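You operate a simulated robot arm through the tools that you are given. There is no shell and no other tool.

You run a simulated robot arm. Do the job below in one go: nothing can be reset, and whatever is moved stays where it is left.

TASK
Clear the lumpy dye in the silver pan, then keep it warm at one.
Fine: setting four till the green lamp, stir with the red paddle till no grit shows, paddle to the drip tray.

The check looks at the end state, three seconds after you hand in, the way a careful person would. Anything else that was tipped, shoved, dropped, spilled or broken makes it a failure.

THE ROBOT
A 7-joint arm with a two-finger parallel gripper, fixed in place. Base frame: the origin is at the foot of the arm, x ahead of it, y to its left, z up. Lengths are in m, angles in degrees, forces in N, time in s.
Its first joint turns from -166.0 to 166.0 degrees. Payload 4.4 kg.
The TCP is the grasp point between the finger pads, 0.023 m short of the fingertips. In the tool frame z runs along the fingers and y along their closing line. Largest opening 0.094 m; finger width 0.038, thickness 0.01; the body of the gripper, 0.054 by 0.096 m, starts 0.039 m behind the TCP.
Orientation is told as [roll, pitch, yaw] about the base's x, y, z axes, in that order, counted from this pose: with the fingers straight down and closing along the base's y, the tool's x points along the base's -x, its y along +y and its z along -z.

THE INTERFACE
- The arm moves only by the tool servo_tool. Its arguments are lists of equal length, an entry for each row: "dp": the shift along the tool's x, y, z in m, a list of three; "angular": the turn, a rotation vector about the tool's x, y, z in degrees, a list of three; "fingers": the opening, from 0 (shut) to 1 (fully open). In form: {"dp": [[tx, ty, tz], ...], "angular": [[rx, ry, rz], ...], "fingers": [fingers, ...]}. A call has 1 to 20 rows; each row shifts and turns the commanded pose from where the row before left it, along the tool's axes as they then stand. Rows are played at 5 a second. More than 0.05 m and 8.6 degrees between two rows, or a gripper value outside its range, and nothing of the call is played. A pose out of reach is approached as far as the arm can. The call stops where the force on the tool passes 40 N (or 10 N more than at its start, if that is more) or the arm is blocked; 0.2 s more then pass. Each finger travels about 0.108 m/s and halts on what it meets, pressing with about 38 N; the grip force reading is that of the motor and also rises with nothing between the fingers. The clock runs only during rows and for 0.2 s after the last one: add rows that do not move to give the fingers time. The reply holds the time, the measured pose of the TCP, the force on the tool along the base axes, the opening and the grip force, in the units named above and with some noise, with the torque about the TCP (base axes, N m) and any sound that the robot's microphone picked up.
- Cameras (640 x 400 px; columns grow to the right, rows downward): "scene" is fixed at [0.3946, -0.4975, 1.5311]; the picture's right is [-0.19, -0.98, 0.00], its down [-0.94, 0.18, -0.28] and it looks along [0.27, -0.05, -0.96] (base axes); focal length 214 px, centre (320, 200). "wrist" rides on the gripper at [0.086, 0.016, -0.074] in the tool frame; the picture's right is [-0.18, 0.98, 0.00], its down [-0.58, -0.11, -0.81] and it looks along [-0.79, -0.15, 0.59] (tool axes); focal length 243 px, centre (320, 200). There is no depth. A picture from a camera that has moved, and an enlarged one, comes with that camera's place and axes in the base frame and with its lens. The place of the scene camera against the robot may be out by one fixed shift of up to 0.012 m in any direction.
- capture(camera): a new picture of that camera. It takes no simulated time.
- enlarge(camera, box): a new picture of the part [left, top, right, bottom] of that camera's present view, enlarged. It takes no simulated time.
- finish_job(): hands the job in; it is judged then, once.

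Nothing tells you positions but the pictures and the camera data. Unless the task says otherwise, let go and move clear before handing in.

The tools are called after ">>>" as name(argument=value, ...) on one line, values as JSON. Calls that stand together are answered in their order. servo_tool: Moves the arm, as the interface text tells. Its arguments: {"type":"object","properties":{"dp":{"type":"array","items":{"type":"array","items":{"type":"number"}}},"angular":{"type":"array","items":{"type":"array","items":{"type":"number"}}},"fingers":{"type":"array","items":{"type":"number"}}},"required":["dp","angular","fingers"]} The other tools are called the same way: capture (camera) takes a picture; enlarge (camera, box) takes an enlarged picture of a part of a camera's view; finish_job () hands the job in.

At the start:

```text
t: 0.0
position: [0.2491, -0.3971, 1.3755]
tcp_rot: [0.0, 0.0, 0.0]
contact_force: [-0.7, 0.6, -0.7]
moment: [0.01, 0.0, -0.02]
width: 0.094
finger_force: 0.1
```

scene: 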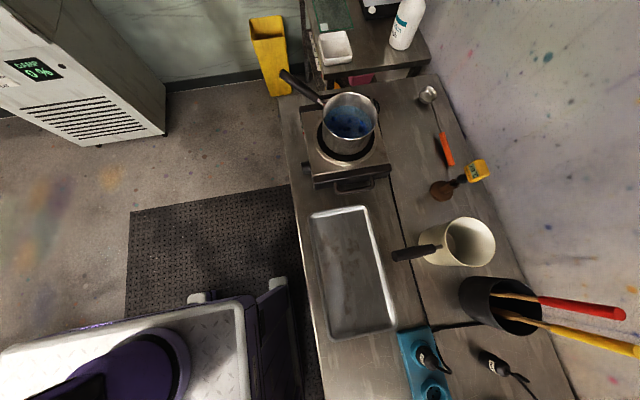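
wrist: 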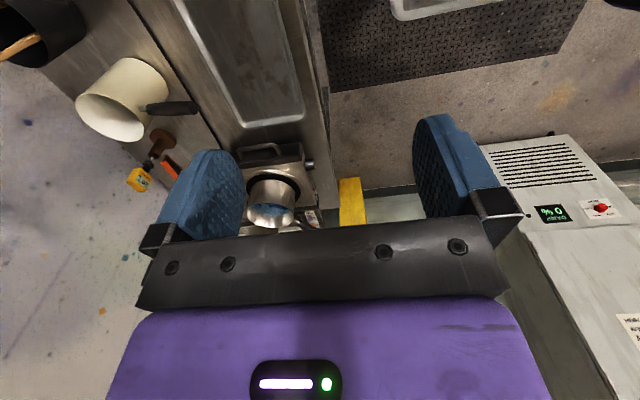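

I see a bench with a hot plate carrying a silver pan of blue dye, a metal tray, a cream pot, and a black crock holding a red and a yellow tool. I'll look closer before moving anything.

>>> enlarge(camera="scene", box=[270, 60, 430, 210])

>>> enlarge(camera="scene", box=[380, 200, 640, 400])

>>> enlarge(camera="scene", box=[290, 190, 450, 350])

>>> enlarge(camera="scene", box=[390, 60, 520, 210])

>>> enlarge(camera="wrist", box=[200, 120, 360, 240])

```text
2.67 times, centred on (350, 135) of scene
camera zoom: at [0.3946, -0.4975, 1.5311], right [-0.19, -0.98, 0.0], down [-0.94, 0.18, -0.28], along [0.27, -0.05, -0.96], focal length 572 px, centre (240, 373)
```

zoom: 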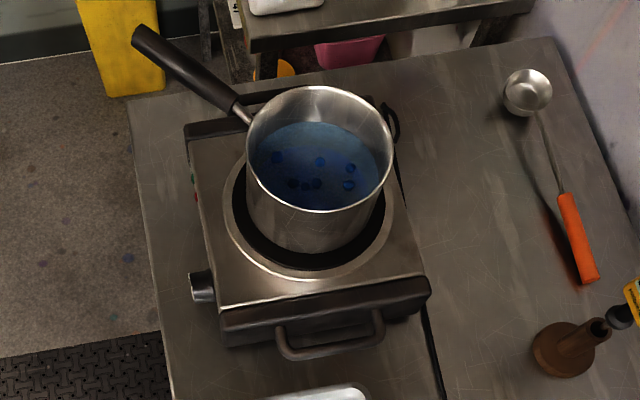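

```text
2.00 times, centred on (510, 300) of scene
camera zoom: at [0.3946, -0.4975, 1.5311], right [-0.19, -0.98, 0.0], down [-0.94, 0.18, -0.28], along [0.27, -0.05, -0.96], focal length 429 px, centre (-60, 0)
```

zoom: 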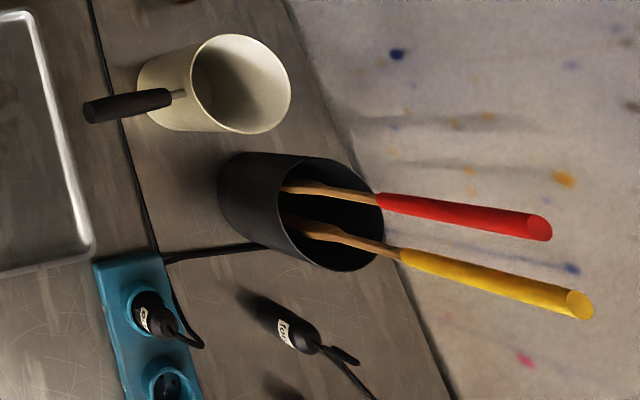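

```text
2.50 times, centred on (370, 270) of scene
camera zoom: at [0.3946, -0.4975, 1.5311], right [-0.19, -0.98, 0.0], down [-0.94, 0.18, -0.28], along [0.27, -0.05, -0.96], focal length 536 px, centre (195, 25)
```

zoom: 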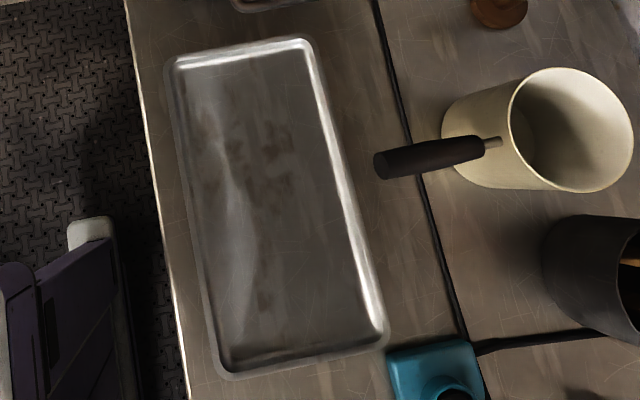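

```text
2.67 times, centred on (455, 135) of scene
camera zoom: at [0.3946, -0.4975, 1.5311], right [-0.19, -0.98, 0.0], down [-0.94, 0.18, -0.28], along [0.27, -0.05, -0.96], focal length 572 px, centre (-40, 373)
```

zoom: 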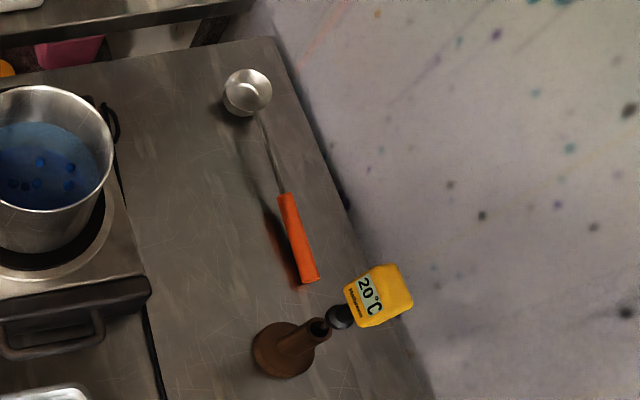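

```text
3.33 times, centred on (280, 180) of wrist
camera zoom: at [0.1649, -0.3812, 1.45], right [0.18, 0.98, 0.0], down [0.58, -0.11, 0.81], along [0.79, -0.15, -0.59], focal length 809 px, centre (453, 267)
```

zoom: 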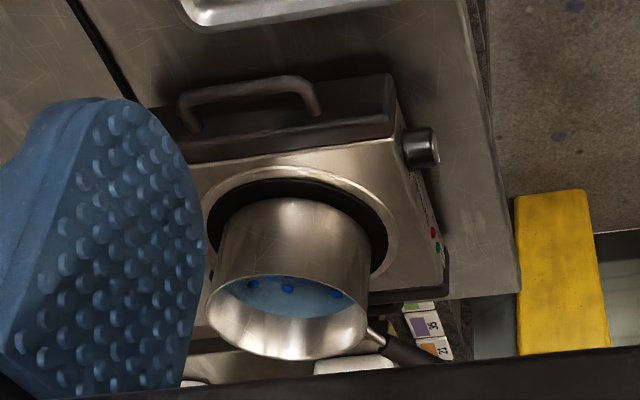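

The hot plate stands at about (0.7, -0.6), with the bench top near z 0.88. The tray is around (0.36, -0.58) and the crock around (0.21, -0.9). I'll turn the wrist in place so its camera looks across the bench and I can inspect the plugs, crock and knob.

>>> servo_tool(dp=[[0, 0, 0], [0, 0, 0], [0, 0, 0], [0, 0, 0], [0, 0, 0], [0, 0, 0], [0, 0, 0], [0, 0, 0], [0, 0, 0], [0, 0, 0], [0, 0, 0]], angular=[[0, 0, 8.1818], [0, 0, 8.1818], [0, 0, 8.1818], [0, 0, 8.1818], [0, 0, 8.1818], [0, 0, 8.1818], [0, 0, 8.1818], [0, 0, 8.1818], [0, 0, 8.1818], [0, 0, 8.1818], [0, 0, 8.1818]], fingers=[1, 1, 1, 1, 1, 1, 1, 1, 1, 1, 1])

>>> capture(camera="wrist")

>>> capture(camera="scene")

```text
t: 2.4
position: [0.2512, -0.3979, 1.3753]
tcp_rot: [0.0, 0.0, -90.2]
contact_force: [0.0, 0.0, -0.2]
moment: [-0.01, -0.01, -0.01]
width: 0.094
finger_force: 0.1
```

```text
taken
camera wrist: at [0.2678, -0.311, 1.4498], right [0.98, -0.19, 0.0], down [-0.11, -0.58, 0.81], along [-0.15, -0.79, -0.59], focal length 243 px, centre (320, 200)
```

wrist: 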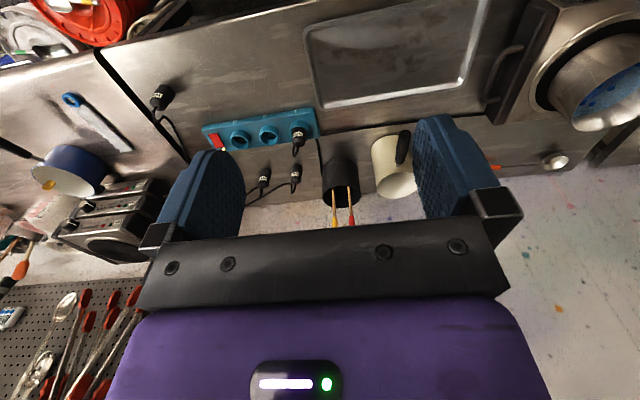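

```text
taken
```

scene: 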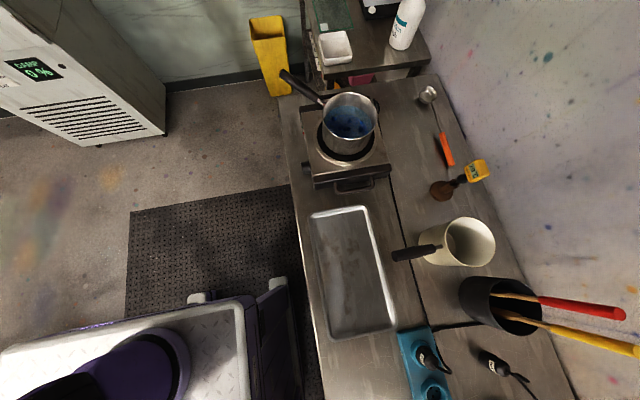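

>>> enlarge(camera="wrist", box=[130, 60, 330, 210])

>>> enlarge(camera="wrist", box=[280, 120, 420, 230])

>>> enlarge(camera="wrist", box=[0, 60, 200, 290])

```text
2.67 times, centred on (230, 135) of wrist
camera zoom: at [0.2678, -0.311, 1.4498], right [0.98, -0.19, 0.0], down [-0.11, -0.58, 0.81], along [-0.15, -0.79, -0.59], focal length 647 px, centre (560, 373)
```

zoom: 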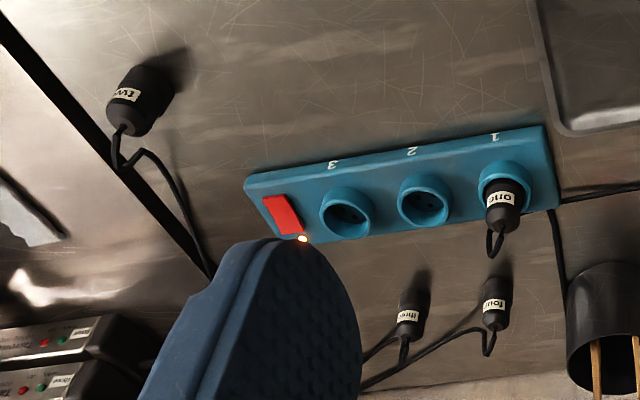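

```text
3.64 times, centred on (350, 175) of wrist
camera zoom: at [0.2678, -0.311, 1.4498], right [0.98, -0.19, 0.0], down [-0.11, -0.58, 0.81], along [-0.15, -0.79, -0.59], focal length 882 px, centre (211, 291)
```

zoom: 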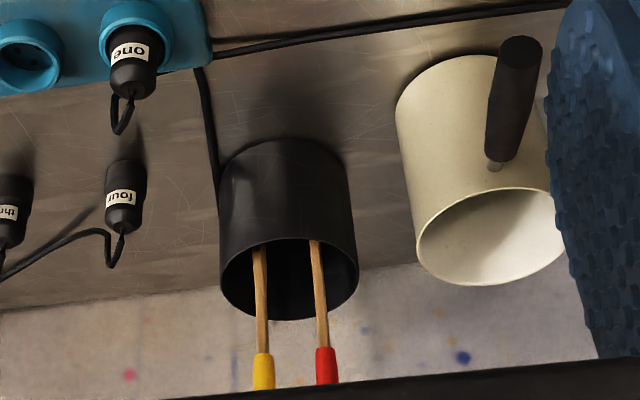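

```text
1.74 times, centred on (100, 175) of wrist
camera zoom: at [0.2678, -0.311, 1.4498], right [0.98, -0.19, 0.0], down [-0.11, -0.58, 0.81], along [-0.15, -0.79, -0.59], focal length 422 px, centre (703, 244)
```

zoom: 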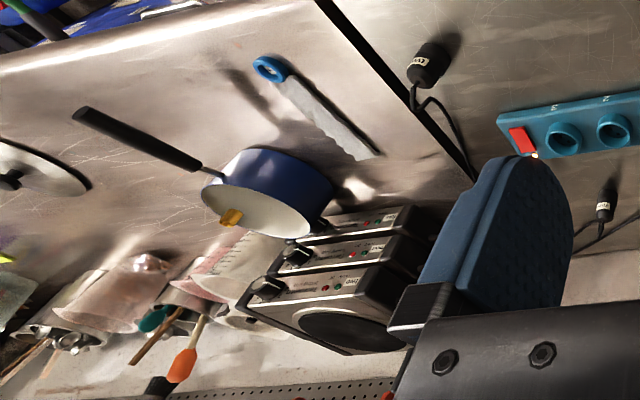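

There are four labelled plugs (one, two, three, four) and a three-outlet strip with only plug "one" in, so I need to know which one feeds this hot plate. Next I'll move to view the hot plate's control face, which has the knob and lamps.

>>> servo_tool(dp=[[0.019, 0.037, 0.023], [0.019, 0.037, 0.023], [0.019, 0.037, 0.023], [0.019, 0.037, 0.023], [0.019, 0.037, 0.023], [0.019, 0.037, 0.023], [0.019, 0.037, 0.023], [0.019, 0.037, 0.023], [0.019, 0.037, 0.023], [0.019, 0.037, 0.023], [0.019, 0.037, 0.023]], angular=[[0, 0, 0], [0, 0, 0], [0, 0, 0], [0, 0, 0], [0, 0, 0], [0, 0, 0], [0, 0, 0], [0, 0, 0], [0, 0, 0], [0, 0, 0], [0, 0, 0]], fingers=[1, 1, 1, 1, 1, 1, 1, 1, 1, 1, 1])

>>> capture(camera="wrist")

>>> capture(camera="scene")

```text
t: 4.8
position: [0.6578, -0.1897, 1.123]
tcp_rot: [0.1, 0.0, -90.1]
contact_force: [-0.7, 0.8, 1.2]
moment: [0.02, -0.04, -0.02]
width: 0.0939
finger_force: 0.0
```

```text
taken
camera wrist: at [0.6748, -0.1027, 1.1966], right [0.98, -0.19, 0.0], down [-0.11, -0.58, 0.81], along [-0.15, -0.79, -0.59], focal length 243 px, centre (320, 200)
```

wrist: 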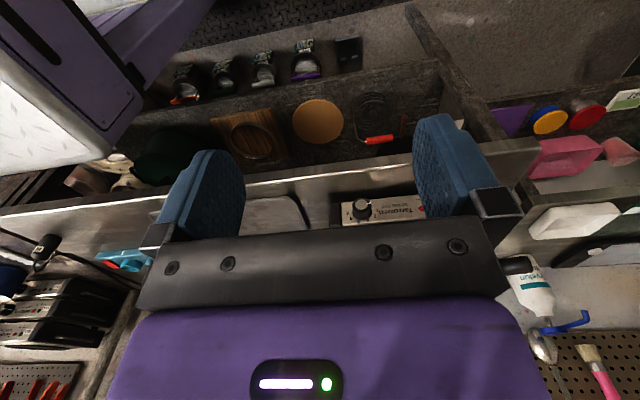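

```text
taken
```

scene: 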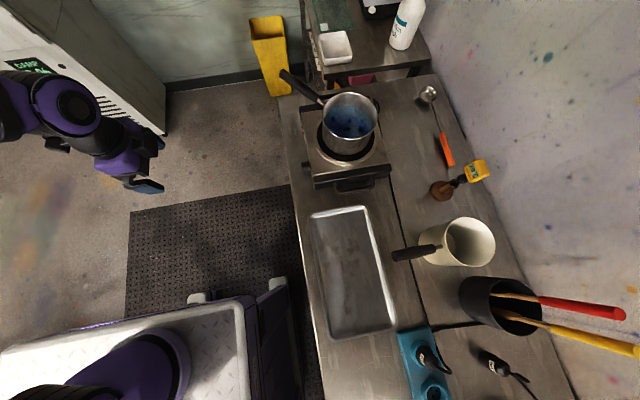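

>>> enlarge(camera="wrist", box=[320, 170, 450, 250])

>>> enlarge(camera="wrist", box=[0, 220, 160, 360])

```text
4.92 times, centred on (385, 210) of wrist
camera zoom: at [0.6748, -0.1027, 1.1966], right [0.98, -0.19, 0.0], down [-0.11, -0.58, 0.81], along [-0.15, -0.79, -0.59], focal length 1194 px, centre (0, 151)
```

zoom: 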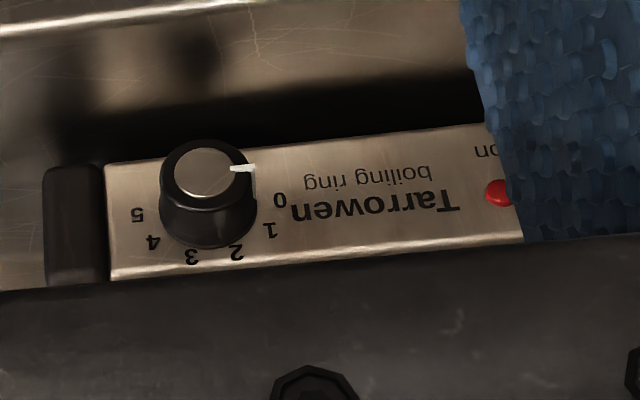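

```text
2.86 times, centred on (80, 290) of wrist
camera zoom: at [0.6748, -0.1027, 1.1966], right [0.98, -0.19, 0.0], down [-0.11, -0.58, 0.81], along [-0.15, -0.79, -0.59], focal length 693 px, centre (1006, -57)
```

zoom: 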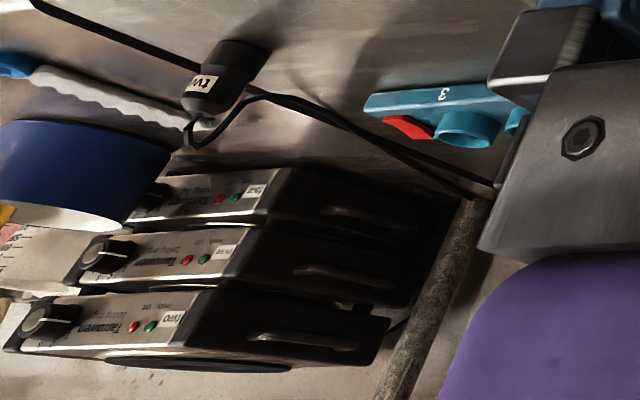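

The ring is a "Tarrowen boiling ring" with its knob at 0. The other three rings are stacked elsewhere and seem to be labelled two, three and four. I'll get a clearer view of this ring's label, lamps and dial.

>>> servo_tool(dp=[[0, 0.02, -0.03], [0, 0.02, -0.03], [0, 0.02, -0.03], [0, 0, -0.01]], angular=[[0, 0, 0], [0, 0, 0], [0, 0, 0], [0, 0, 0]], fingers=[1, 1, 1, 1])

>>> enlarge(camera="wrist", box=[220, 130, 430, 250])

```text
t: 5.8
position: [0.7184, -0.1899, 1.2231]
tcp_rot: [0.1, 0.1, -90.0]
contact_force: [-0.2, 0.5, -0.1]
moment: [0.02, 0.02, -0.04]
width: 0.0942
finger_force: 0.0
```

```text
3.05 times, centred on (325, 190) of wrist
camera zoom: at [0.7355, -0.1022, 1.2975], right [0.98, -0.18, 0.0], down [-0.11, -0.58, 0.81], along [-0.15, -0.79, -0.59], focal length 739 px, centre (305, 230)
```

zoom: 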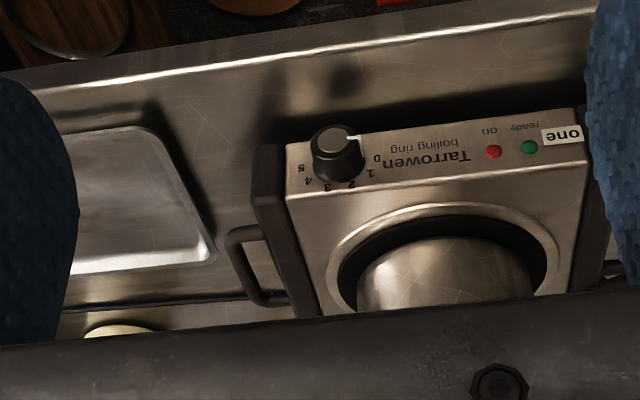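

This ring is labelled "one", its plug is in outlet 1 and the strip is on, so power is fine. The knob front is at about (0.682, -0.498, 0.922) with its axis along y. I'll turn the tool so it can point horizontally at the knob with the camera on top.

>>> servo_tool(dp=[[0, 0, 0], [0, 0, 0], [0, 0, 0], [0, 0, 0], [0, 0, 0], [0, 0, 0], [0, 0, 0], [0, 0, 0], [0, 0, 0], [0, 0, 0], [0, 0, 0]], angular=[[0, 0, -8.1818], [0, 0, -8.1818], [0, 0, -8.1818], [0, 0, -8.1818], [0, 0, -8.1818], [0, 0, -8.1818], [0, 0, -8.1818], [0, 0, -8.1818], [0, 0, -8.1818], [0, 0, -8.1818], [0, 0, -8.1818]], fingers=[1, 1, 1, 1, 1, 1, 1, 1, 1, 1, 1])

>>> servo_tool(dp=[[0, 0, 0], [0, 0, 0], [0, 0, 0], [0, 0, 0], [0, 0, 0], [0, 0, 0], [0, 0, 0], [0, 0, 0], [0, 0, 0], [0, 0, 0], [0, 0, 0]], angular=[[0, 0, -8.1818], [0, 0, -8.1818], [0, 0, -8.1818], [0, 0, -8.1818], [0, 0, -8.1818], [0, 0, -8.1818], [0, 0, -8.1818], [0, 0, -8.1818], [0, 0, -8.1818], [0, 0, -8.1818], [0, 0, -8.1818]], fingers=[1, 1, 1, 1, 1, 1, 1, 1, 1, 1, 1])

```text
t: 8.2
position: [0.7172, -0.1895, 1.2231]
tcp_rot: [0.0, 0.0, 0.1]
contact_force: [0.3, 0.7, -0.3]
moment: [-0.01, -0.02, 0.01]
width: 0.094
finger_force: 0.1
```

```text
t: 10.6
position: [0.7176, -0.1887, 1.2219]
tcp_rot: [0.0, 0.1, 90.0]
contact_force: [-0.1, 0.1, -0.7]
moment: [-0.01, 0.03, 0.02]
width: 0.0939
finger_force: 0.0
```

Both turns worked. Now I'll tilt the tool to horizontal, pointing at -y, while staying in free space.

>>> servo_tool(dp=[[0, 0, 0], [0, 0, 0], [0, 0, 0], [0, 0, 0], [0, 0, 0], [0, 0, 0], [0, 0, 0], [0, 0, 0], [0, 0, 0], [0, 0, 0], [0, 0, 0]], angular=[[0, 8.1818, 0], [0, 8.1818, 0], [0, 8.1818, 0], [0, 8.1818, 0], [0, 8.1818, 0], [0, 8.1818, 0], [0, 8.1818, 0], [0, 8.1818, 0], [0, 8.1818, 0], [0, 8.1818, 0], [0, 8.1818, 0]], fingers=[1, 1, 1, 1, 1, 1, 1, 1, 1, 1, 1])

>>> capture(camera="wrist")

>>> capture(camera="scene")

```text
t: 13.0
position: [0.7148, -0.1883, 1.2226]
tcp_rot: [-147.9, 89.9, -58.1]
contact_force: [-1.4, -0.5, -0.2]
moment: [0.03, 0.0, 0.0]
width: 0.094
finger_force: 0.0
```

```text
taken
camera wrist: at [0.7018, -0.1139, 1.309], right [-0.98, 0.0, -0.19], down [0.11, 0.81, -0.58], along [0.15, -0.59, -0.79], focal length 243 px, centre (320, 200)
```

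wrist: 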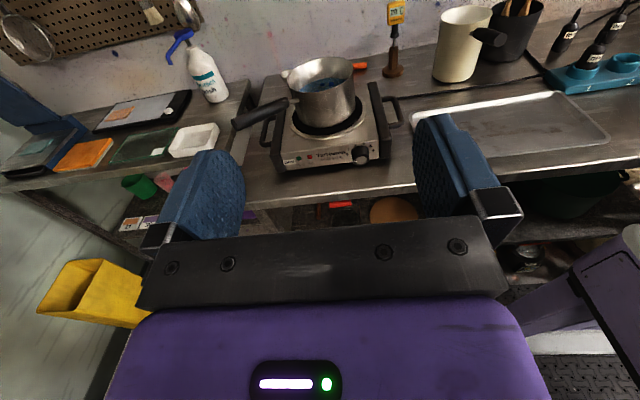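

```text
taken
```

scene: 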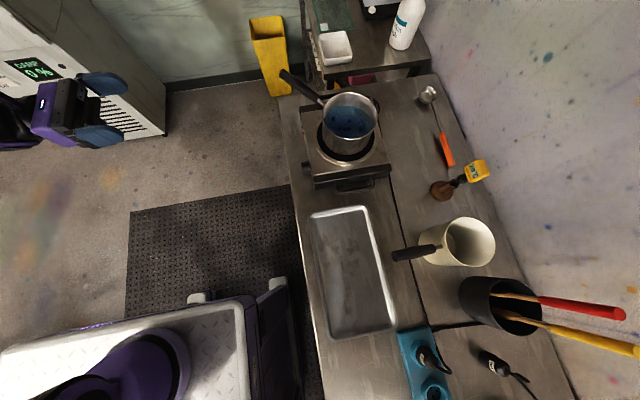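

>>> enlarge(camera="wrist", box=[240, 50, 420, 180])

>>> enlarge(camera="wrist", box=[420, 0, 640, 130])

>>> enlarge(camera="wrist", box=[290, 130, 390, 180])

```text
3.08 times, centred on (330, 115) of wrist
camera zoom: at [0.7018, -0.1139, 1.309], right [-0.98, 0.0, -0.19], down [0.11, 0.81, -0.58], along [0.15, -0.59, -0.79], focal length 746 px, centre (289, 462)
```

zoom: 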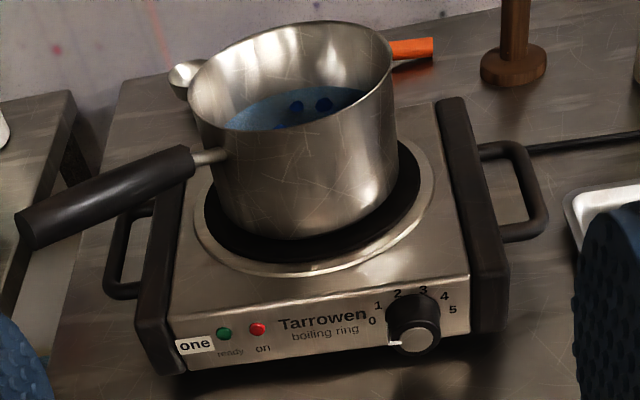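

```text
2.91 times, centred on (530, 65) of wrist
camera zoom: at [0.7018, -0.1139, 1.309], right [-0.98, 0.0, -0.19], down [0.11, 0.81, -0.58], along [0.15, -0.59, -0.79], focal length 706 px, centre (-291, 593)
```

zoom: 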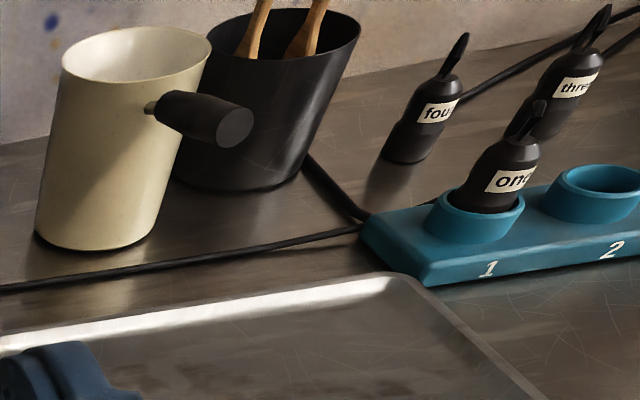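

```text
6.40 times, centred on (340, 155) of wrist
camera zoom: at [0.7018, -0.1139, 1.309], right [-0.98, 0.0, -0.19], down [0.11, 0.81, -0.58], along [0.15, -0.59, -0.79], focal length 1553 px, centre (192, 488)
```

zoom: 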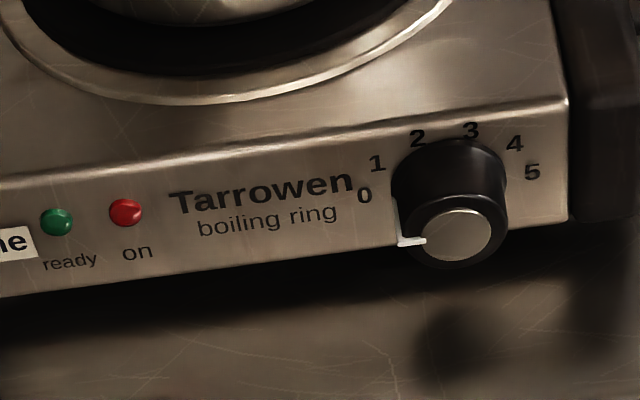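

The dial runs clockwise from 0 at upper left to 5 at upper right, about 32° a step. The knob is about 0.041 m across, on an axis at x 0.683, z 0.920. I'll come down in front of it and check the alignment.

>>> servo_tool(dp=[[-0.0378, 0.004, 0.025], [-0.0378, 0.004, 0.025], [-0.0378, 0.004, 0.025], [-0.0378, 0.004, 0.025], [-0.0378, 0.004, 0.025], [-0.0378, 0.004, 0.025], [-0.0378, 0.004, 0.025], [-0.0378, 0.004, 0.025], [0, 0, 0]], angular=[[0, 0, 0], [0, 0, 0], [0, 0, 0], [0, 0, 0], [0, 0, 0], [0, 0, 0], [0, 0, 0], [0, 0, 0], [0, 0, 0]], fingers=[1, 1, 1, 1, 0.8, 0.65, 0.65, 0.65, 0.65])

>>> capture(camera="wrist")

>>> capture(camera="scene")

```text
t: 15.0
position: [0.685, -0.3895, 0.9204]
tcp_rot: [-30.6, 90.0, 59.1]
contact_force: [0.0, -0.1, 0.7]
moment: [-0.03, -0.01, 0.01]
width: 0.061
finger_force: 0.0
```

```text
taken
camera wrist: at [0.67, -0.3139, 1.0064], right [-0.98, 0.0, -0.18], down [0.11, 0.81, -0.58], along [0.15, -0.59, -0.79], focal length 243 px, centre (320, 200)
```

wrist: 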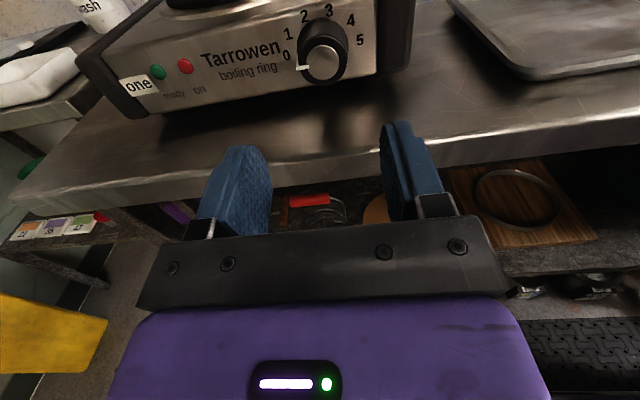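

```text
taken
```

scene: 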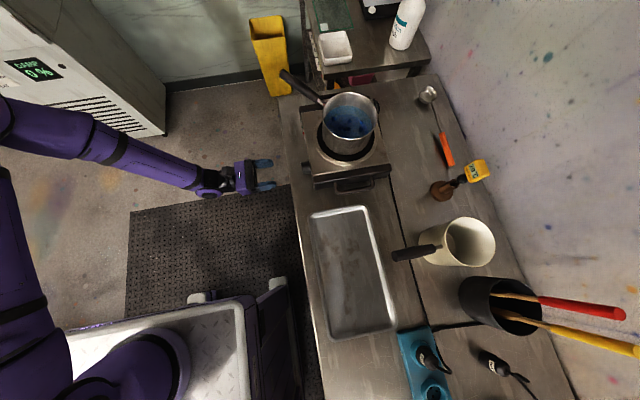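

>>> enlarge(camera="wrist", box=[270, 0, 390, 100])

```text
4.00 times, centred on (330, 50) of wrist
camera zoom: at [0.67, -0.3139, 1.0064], right [-0.98, 0.0, -0.18], down [0.11, 0.81, -0.58], along [0.15, -0.59, -0.79], focal length 970 px, centre (280, 800)
```

zoom: 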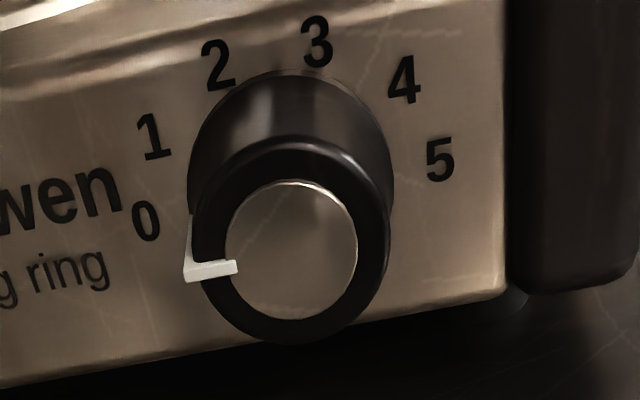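

The knob axis works out at about (0.683, 0.925), with its front at y ≈ -0.496. I'll pre-rotate by -32°, advance around the knob without touching it, and look again.

>>> servo_tool(dp=[[0.004, 0.002, 0], [0, 0, 0], [0, 0, 0], [0, 0, 0], [0, 0, 0], [0, 0, 0.02], [0, 0, 0.02], [0, 0, 0.02], [0, 0, 0.02], [0, 0, 0.01], [0, 0, 0]], angular=[[0, 0, 0], [0, 0, -8], [0, 0, -8], [0, 0, -8], [0, 0, -8], [0, 0, 0], [0, 0, 0], [0, 0, 0], [0, 0, 0], [0, 0, 0], [0, 0, 0]], fingers=[0.65, 0.65, 0.65, 0.65, 0.65, 0.65, 0.65, 0.65, 0.65, 0.65, 0.65])

>>> capture(camera="wrist")

>>> enlarge(camera="scene", box=[240, 130, 360, 210])

```text
t: 17.4
position: [0.6836, -0.4794, 0.9247]
tcp_rot: [90.0, 58.0, 179.9]
contact_force: [0.2, -0.3, -0.1]
moment: [0.01, 0.03, -0.03]
width: 0.0611
finger_force: 0.1
```

```text
taken
camera wrist: at [0.7163, -0.405, 1.0057], right [-0.93, 0.0, 0.36], down [-0.21, 0.81, -0.55], along [-0.29, -0.59, -0.75], focal length 243 px, centre (320, 200)
```

wrist: 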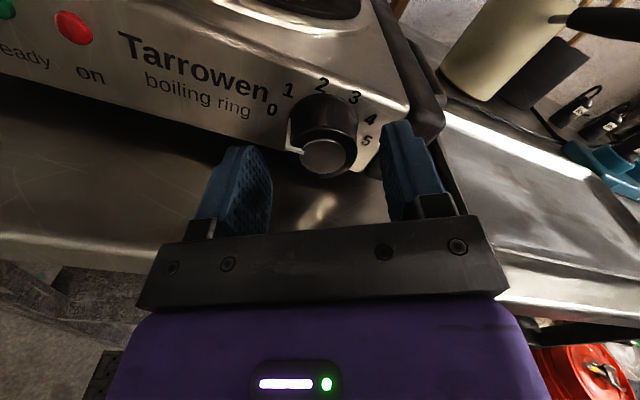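

```text
5.00 times, centred on (300, 170) of scene
camera zoom: at [0.3946, -0.4975, 1.5311], right [-0.19, -0.98, 0.0], down [-0.94, 0.18, -0.28], along [0.27, -0.05, -0.96], focal length 1072 px, centre (420, 350)
```

zoom: 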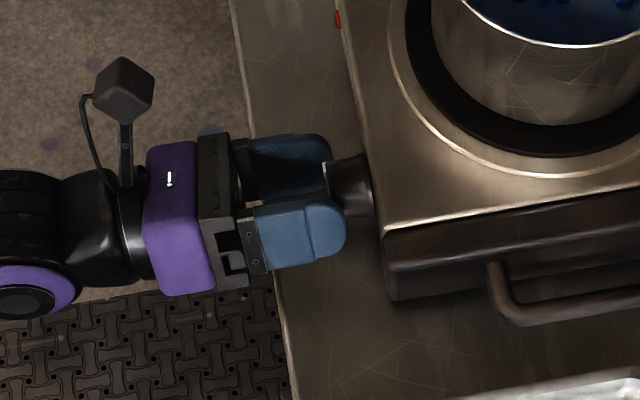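

>>> enlarge(camera="wrist", box=[260, 70, 400, 190])

```text
3.33 times, centred on (330, 130) of wrist
camera zoom: at [0.7163, -0.405, 1.0057], right [-0.93, 0.0, 0.36], down [-0.21, 0.81, -0.55], along [-0.29, -0.59, -0.75], focal length 809 px, centre (287, 433)
```

zoom: 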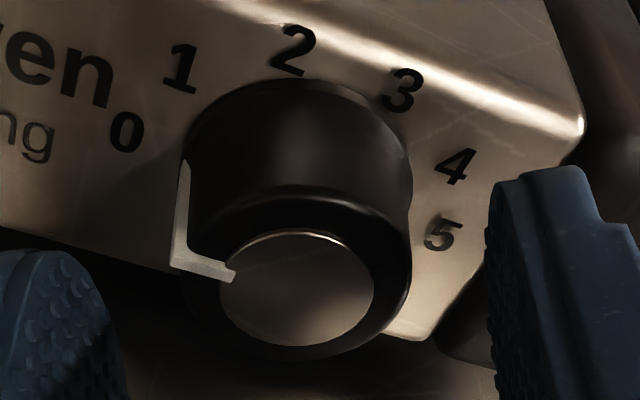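

The knob is within 3 mm of the tool axis. I'll correct that, advance 10 mm and close on the knob.

>>> servo_tool(dp=[[0.0025, 0.0014, 0], [0, 0, 0.005], [0, 0, 0.005], [0, 0, 0], [0, 0, 0], [0, 0, 0]], angular=[[0, 0, 0], [0, 0, 0], [0, 0, 0], [0, 0, 0], [0, 0, 0], [0, 0, 0]], fingers=[0.65, 0.65, 0.65, 0.3, 0.3, 0.3])

>>> capture(camera="wrist")

```text
t: 18.8
position: [0.6833, -0.4883, 0.9267]
tcp_rot: [90.0, 58.1, 179.9]
contact_force: [-4.7, 1.4, 2.6]
moment: [-0.11, 0.03, -0.02]
width: 0.0361
finger_force: 38.1
```

```text
taken
camera wrist: at [0.7164, -0.4141, 1.0087], right [-0.93, 0.0, 0.36], down [-0.21, 0.81, -0.55], along [-0.3, -0.59, -0.75], focal length 243 px, centre (320, 200)
```

wrist: 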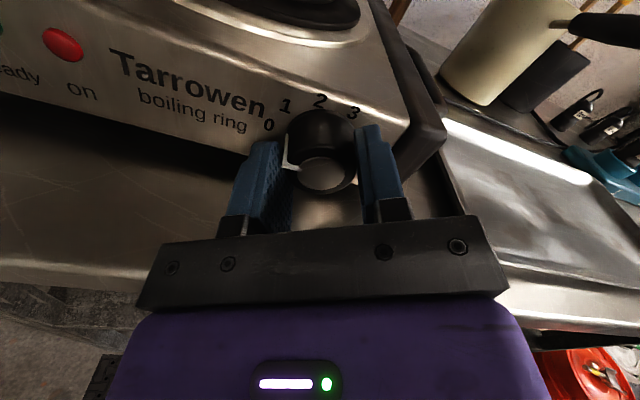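

I have the knob gripped (36 mm) with little side force. I'll turn it 64° clockwise.

>>> servo_tool(dp=[[0, 0, 0], [0, 0, 0], [0, 0, 0], [0, 0, 0], [0, 0, 0], [0, 0, 0], [0, 0, 0], [0, 0, 0], [0, 0, 0]], angular=[[0, 0, 8], [0, 0, 8], [0, 0, 8], [0, 0, 8], [0, 0, 8], [0, 0, 8], [0, 0, 8], [0, 0, 8], [0, 0, 0]], fingers=[0.3, 0.3, 0.3, 0.3, 0.3, 0.3, 0.3, 0.3, 0.3])

>>> capture(camera="wrist")

```text
t: 20.8
position: [0.6834, -0.4893, 0.9272]
tcp_rot: [-89.8, 57.9, 0.2]
contact_force: [-15.9, 8.7, 0.4]
moment: [-0.25, 0.02, -0.82]
width: 0.0362
finger_force: 38.0
```

```text
taken
camera wrist: at [0.6248, -0.4135, 0.9914], right [-0.73, 0.0, -0.68], down [0.4, 0.81, -0.43], along [0.55, -0.59, -0.59], focal length 243 px, centre (320, 200)
```

wrist: 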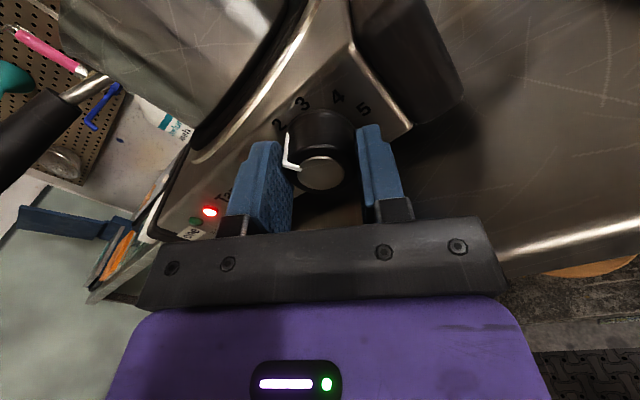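

The red "on" lamp is lit and the pointer is near 2. I'll release, rotate back and regrip for the second stroke.

>>> servo_tool(dp=[[0, 0, 0], [0, 0, 0], [0, 0, 0], [0, 0, 0], [0, 0, 0], [0, 0, 0], [0, 0, 0], [0, 0, 0], [0, 0, 0], [0, 0, 0], [0, 0, 0], [0, 0, 0], [0, 0, 0], [0, 0, 0]], angular=[[0, 0, 0], [0, 0, 0], [0, 0, -8], [0, 0, -8], [0, 0, -8], [0, 0, -8], [0, 0, -8], [0, 0, -8], [0, 0, -8], [0, 0, -8], [0, 0, 0], [0, 0, 0], [0, 0, 0], [0, 0, 0]], fingers=[0.65, 0.65, 0.65, 0.65, 0.65, 0.65, 0.65, 0.65, 0.65, 0.65, 0.65, 0.3, 0.3, 0.3])

>>> capture(camera="wrist")

```text
t: 23.8
position: [0.6832, -0.4889, 0.9256]
tcp_rot: [89.8, 57.9, 179.8]
contact_force: [9.2, -2.4, -0.4]
moment: [-0.33, -0.03, 0.58]
width: 0.0361
finger_force: 38.1
```

```text
taken
camera wrist: at [0.7171, -0.414, 1.0081], right [-0.93, 0.0, 0.37], down [-0.22, 0.81, -0.55], along [-0.3, -0.59, -0.75], focal length 243 px, centre (320, 200)
```

wrist: 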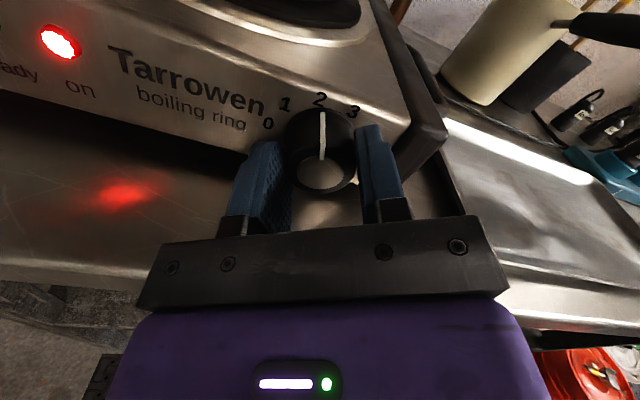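

The pointer now sits at 2, confirming about 32° per mark. I'll turn another 64°, then release and back off to read it.

>>> servo_tool(dp=[[0, 0, 0], [0, 0, 0], [0, 0, 0], [0, 0, 0], [0, 0, 0], [0, 0, 0], [0, 0, 0], [0, 0, 0], [0, 0, 0]], angular=[[0, 0, 8], [0, 0, 8], [0, 0, 8], [0, 0, 8], [0, 0, 8], [0, 0, 8], [0, 0, 8], [0, 0, 8], [0, 0, 0]], fingers=[0.3, 0.3, 0.3, 0.3, 0.3, 0.3, 0.3, 0.3, 0.3])

>>> servo_tool(dp=[[0, 0, 0], [0, 0, 0], [0, 0, -0.02], [0, 0, -0.02], [0, 0, -0.02], [0, 0, -0.02], [0, 0, 0], [0, 0, 0], [0, 0, 0], [0, 0, 0]], angular=[[0, 0, 0], [0, 0, 0], [0, 0, 0], [0, 0, 0], [0, 0, 0], [0, 0, 0], [0, 0, -8], [0, 0, -8], [0, 0, -8], [0, 0, -8]], fingers=[0.65, 0.65, 0.65, 0.65, 0.65, 0.65, 0.65, 0.65, 0.65, 0.65])

>>> enlarge(camera="wrist", box=[130, 0, 390, 120])

```text
t: 25.8
position: [0.6822, -0.4885, 0.9265]
tcp_rot: [-90.0, 58.0, -0.1]
contact_force: [-12.9, 8.8, 0.2]
moment: [-0.23, 0.02, -1.01]
width: 0.0359
finger_force: 38.2
```

```text
t: 28.0
position: [0.6832, -0.4091, 0.9279]
tcp_rot: [75.4, 89.9, 165.3]
contact_force: [0.0, 0.3, 1.0]
moment: [0.03, -0.01, -0.01]
width: 0.0612
finger_force: 0.0
```

```text
2.46 times, centred on (260, 60) of wrist
camera zoom: at [0.6685, -0.3341, 1.0135], right [-0.98, 0.0, -0.18], down [0.11, 0.81, -0.58], along [0.15, -0.59, -0.79], focal length 597 px, centre (468, 545)
```

zoom: 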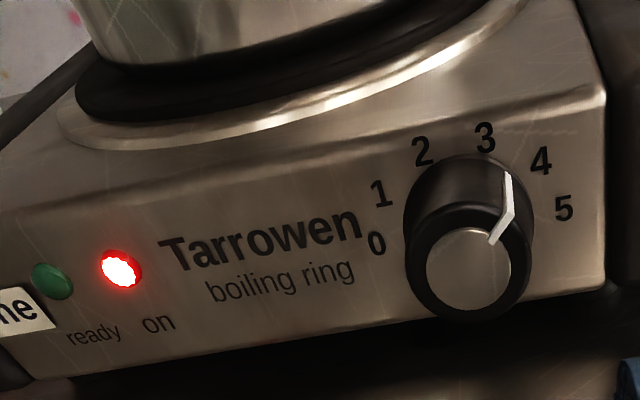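

Pointer reads 4 and the ring is heating. The red paddle's handle stands nearly upright at about (0.245, -0.90), z 1.075–1.19, with the yellow one about 5 cm toward -x. I'll lift away and move in front of the crock.

>>> servo_tool(dp=[[0.045, 0, 0], [0.045, 0, 0], [0.045, 0, 0], [0.045, 0, 0], [0.045, 0, 0], [0.045, 0, 0], [0, 0.0438, 0.014], [0, 0.0438, 0.014], [0, 0.0438, 0.014], [0, 0.0438, 0.014], [0, 0.0438, 0.014], [0, 0.0438, 0.014], [0, 0.0438, 0.014], [0, 0.0438, 0.014], [0, 0.0438, 0.014], [0, 0.0438, 0.014]], angular=[[0, 0, 0], [0, 0, 0], [0, 0, 0], [0, 0, 0], [0, 0, 0], [0, 0, 0], [0, 0, 0], [0, 0, 0], [0, 0, 0], [0, 0, 0], [0, 0, 0], [0, 0, 0], [0, 0, 0], [0, 0, 0], [0, 0, 0], [0, 0, 0]], fingers=[0.65, 0.65, 0.65, 0.65, 0.65, 0.65, 0.65, 0.65, 0.65, 0.65, 0.65, 0.65, 0.65, 0.65, 0.65, 0.65])

>>> capture(camera="wrist")

>>> capture(camera="scene")

```text
t: 31.6
position: [0.3616, -0.5587, 1.1931]
tcp_rot: [25.2, 88.8, 119.9]
contact_force: [-0.4, 0.0, -0.7]
moment: [0.0, 0.01, 0.01]
width: 0.0611
finger_force: 0.0
out of reach, approached as far as the arm can: row 11, 12, 13, 14, 15, 16
stopped in row 16: the arm was blocked; the commanded pose is now the measured one
```

```text
taken
camera wrist: at [0.3407, -0.4869, 1.2816], right [-0.98, -0.08, -0.18], down [0.04, 0.82, -0.57], along [0.19, -0.56, -0.81], focal length 243 px, centre (320, 200)
```

wrist: 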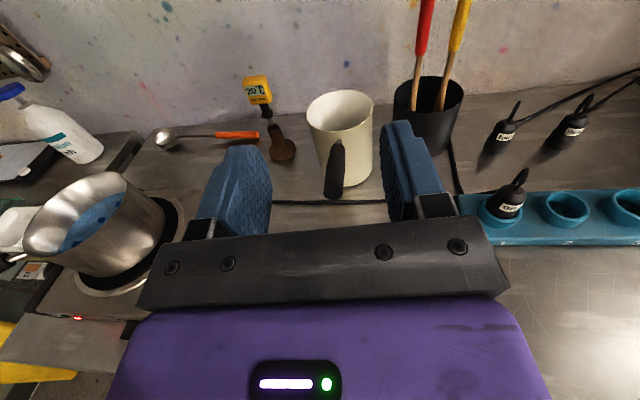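

```text
taken
```

scene: 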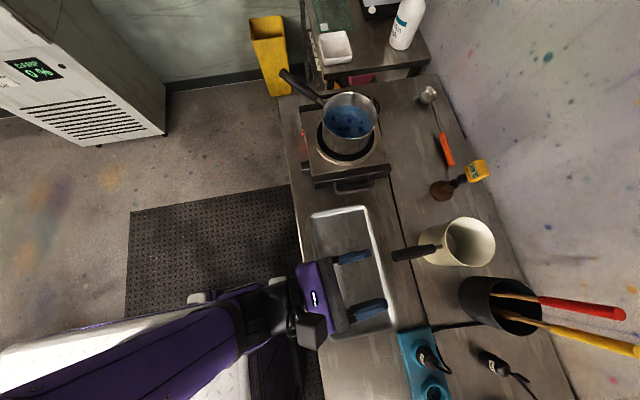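

The arm was too close to its own base there, so I'll extend outward first and then move sideways to the crock.

>>> servo_tool(dp=[[0, 0, 0.03], [0, 0, 0.03], [0, 0, 0.03], [0, 0, 0.03], [0, 0, 0.03]], angular=[[0, 0, 0], [0, 0, 0], [0, 0, 0], [0, 0, 0], [0, 0, 0]], fingers=[0.65, 0.65, 0.65, 0.65, 0.65])

>>> capture(camera="wrist")

```text
t: 32.8
position: [0.3526, -0.6936, 1.2296]
tcp_rot: [22.3, 88.0, 117.1]
contact_force: [2.5, 0.7, -0.1]
moment: [0.01, 0.02, -0.21]
width: 0.0609
finger_force: 0.1
out of reach, approached as far as the arm can: row 3, 5
```

```text
taken
camera wrist: at [0.3334, -0.6231, 1.3178], right [-0.98, -0.08, -0.17], down [0.03, 0.83, -0.56], along [0.18, -0.55, -0.81], focal length 243 px, centre (320, 200)
```

wrist: 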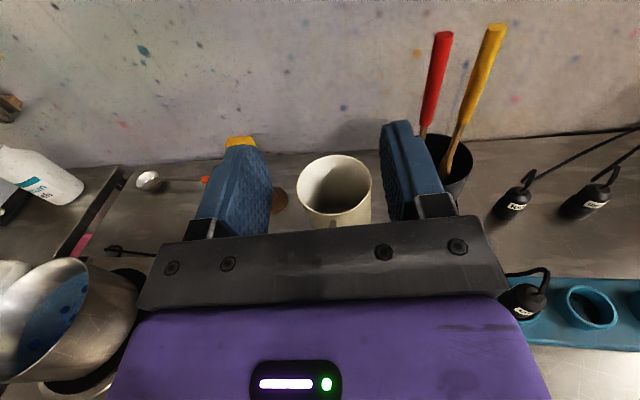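

My current wrist twist is near a joint limit here. I'll untwist the tool by 180° about its pointing axis so the camera ends up underneath, in free space above everything.

>>> servo_tool(dp=[[0, 0, 0], [0, 0, 0], [0, 0, 0], [0, 0, 0], [0, 0, 0], [0, 0, 0], [0, 0, 0], [0, 0, 0], [0, 0, 0], [0, 0, 0], [0, 0, 0]], angular=[[0, 0, 8.1818], [0, 0, 8.1818], [0, 0, 8.1818], [0, 0, 8.1818], [0, 0, 8.1818], [0, 0, 8.1818], [0, 0, 8.1818], [0, 0, 8.1818], [0, 0, 8.1818], [0, 0, 8.1818], [0, 0, 8.1818]], fingers=[0.65, 0.65, 0.65, 0.65, 0.65, 0.65, 0.65, 0.65, 0.65, 0.65, 0.65])

>>> capture(camera="scene")

>>> capture(camera="wrist")

```text
t: 35.2
position: [0.34, -0.6935, 1.2419]
tcp_rot: [-88.8, 0.5, 4.4]
contact_force: [-0.8, 0.2, 0.0]
moment: [0.0, -0.01, 0.0]
width: 0.0609
finger_force: 0.1
out of reach, approached as far as the arm can: row 1
```

```text
taken
```

scene: 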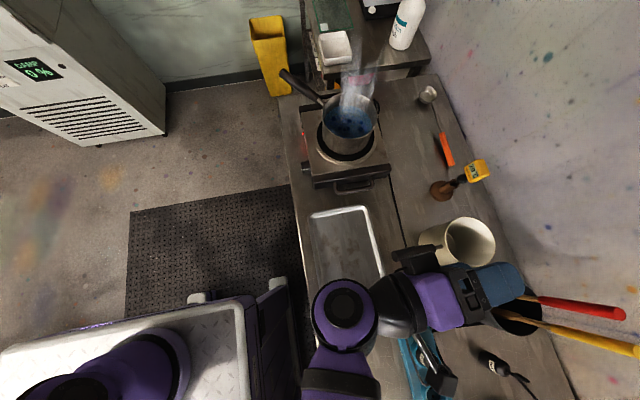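

```text
taken
camera wrist: at [0.2503, -0.6254, 1.2266], right [0.17, 0.03, -0.98], down [0.52, 0.85, 0.12], along [0.84, -0.53, 0.13], focal length 243 px, centre (320, 200)
```

wrist: 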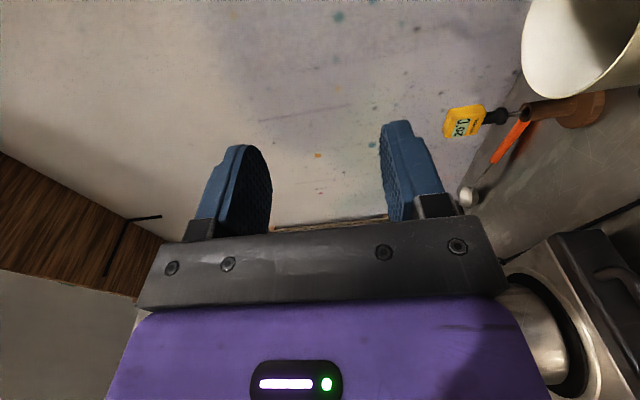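

Untwisting works, and steam shows the pan is heating. I'll finish the turn, correct the small tilt and look at the crock from this side.

>>> servo_tool(dp=[[0, 0, 0], [0, 0, 0], [0, 0, 0], [0, 0, 0], [0, 0, 0], [0, 0, 0], [0, 0, 0], [0, 0, 0], [0, 0, 0], [0, 0, 0], [0, 0, 0], [0, 0, 0]], angular=[[0, 0, 8.1818], [0, 0, 8.1818], [0, 0, 8.1818], [0, 0, 8.1818], [0, 0, 8.1818], [0, 0, 8.1818], [0, 0, 8.1818], [0, 0, 8.1818], [0, 0, 8.1818], [0, 0, 8.1818], [0, 0, 8.1818], [4.4, -1.2, 0]], fingers=[0.65, 0.65, 0.65, 0.65, 0.65, 0.65, 0.65, 0.65, 0.65, 0.65, 0.65, 0.65])

>>> capture(camera="wrist")

>>> enlarge(camera="scene", box=[280, 60, 420, 200])

```text
t: 37.8
position: [0.3403, -0.6945, 1.2411]
tcp_rot: [-107.8, -89.6, 17.8]
contact_force: [0.4, 0.5, -1.0]
moment: [0.03, 0.03, 0.01]
width: 0.0612
finger_force: 0.2
```

```text
taken
camera wrist: at [0.3572, -0.6193, 1.1538], right [0.98, 0.0, 0.18], down [-0.1, 0.81, 0.58], along [-0.14, -0.59, 0.8], focal length 243 px, centre (320, 200)
```

wrist: 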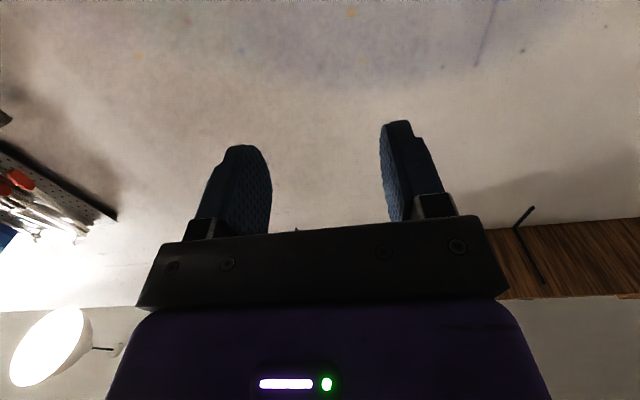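

```text
2.86 times, centred on (350, 130) of scene
camera zoom: at [0.3946, -0.4975, 1.5311], right [-0.19, -0.98, 0.0], down [-0.94, 0.18, -0.28], along [0.27, -0.05, -0.96], focal length 613 px, centre (234, 400)
```

zoom: 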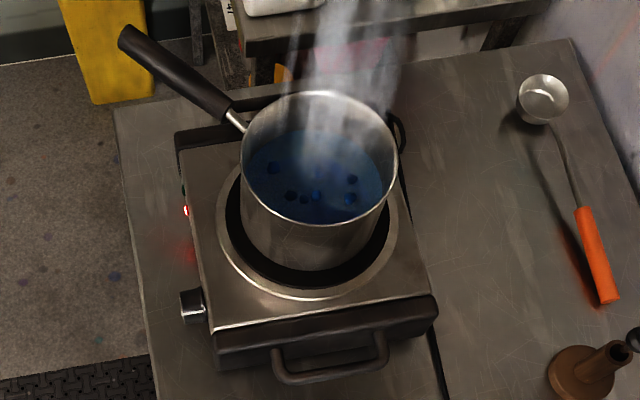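

The red handle works out at (0.249, -0.905), z 1.07–1.19, with the yellow one about 47 mm toward -x. I'll narrow the fingers to 36 mm, line up at grasp height and check from the scene camera.

>>> servo_tool(dp=[[0.02, -0.0304, 0], [0.02, -0.0304, 0], [0.02, -0.0305, 0], [0.036, 0, 0], [0, 0, 0.03], [0, 0, 0.03], [0, 0, 0.035], [0, 0, 0]], angular=[[0, 0, 0], [0, 0, 0], [0, 0, 0], [0, 0, 0], [0, 0, 0], [0, 0, 0], [0, 0, 0], [0, 0, 0]], fingers=[0.5, 0.38, 0.38, 0.38, 0.38, 0.38, 0.38, 0.38])

>>> enlarge(camera="scene", box=[380, 200, 640, 400])

>>> capture(camera="wrist")

```text
t: 39.6
position: [0.3002, -0.7544, 1.2607]
tcp_rot: [-93.7, -89.3, 3.9]
contact_force: [-0.2, -0.4, 0.1]
moment: [0.01, 0.0, 0.01]
width: 0.0358
finger_force: 0.1
out of reach, approached as far as the arm can: row 1, 2, 3, 4, 5, 6, 7
```

```text
2.00 times, centred on (510, 300) of scene
camera zoom: at [0.3946, -0.4975, 1.5311], right [-0.19, -0.98, 0.0], down [-0.94, 0.18, -0.28], along [0.27, -0.05, -0.96], focal length 429 px, centre (-60, 0)
```

zoom: 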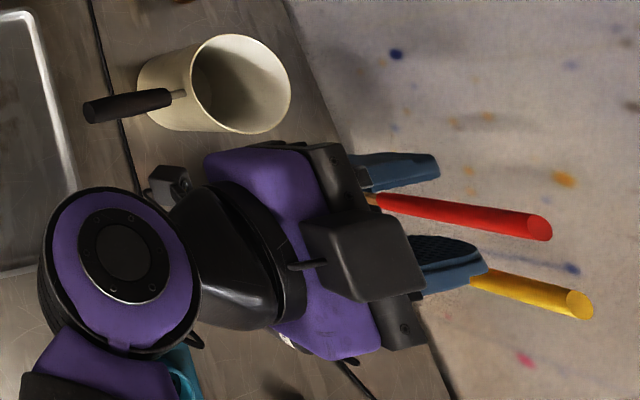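

```text
taken
camera wrist: at [0.3175, -0.6799, 1.1736], right [0.98, 0.0, 0.17], down [-0.1, 0.81, 0.58], along [-0.14, -0.59, 0.79], focal length 243 px, centre (320, 200)
```

wrist: 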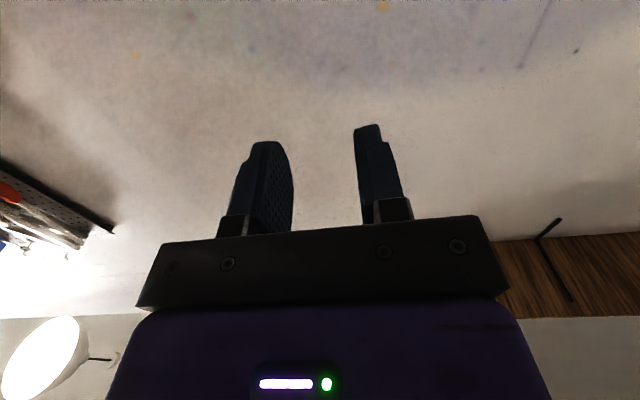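

>>> capture(camera="scene")

```text
taken
```

scene: 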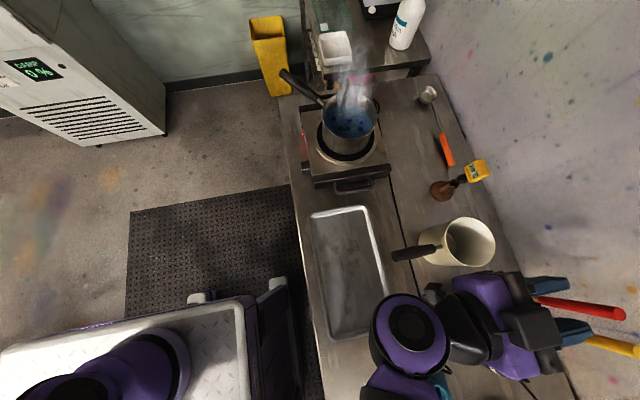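

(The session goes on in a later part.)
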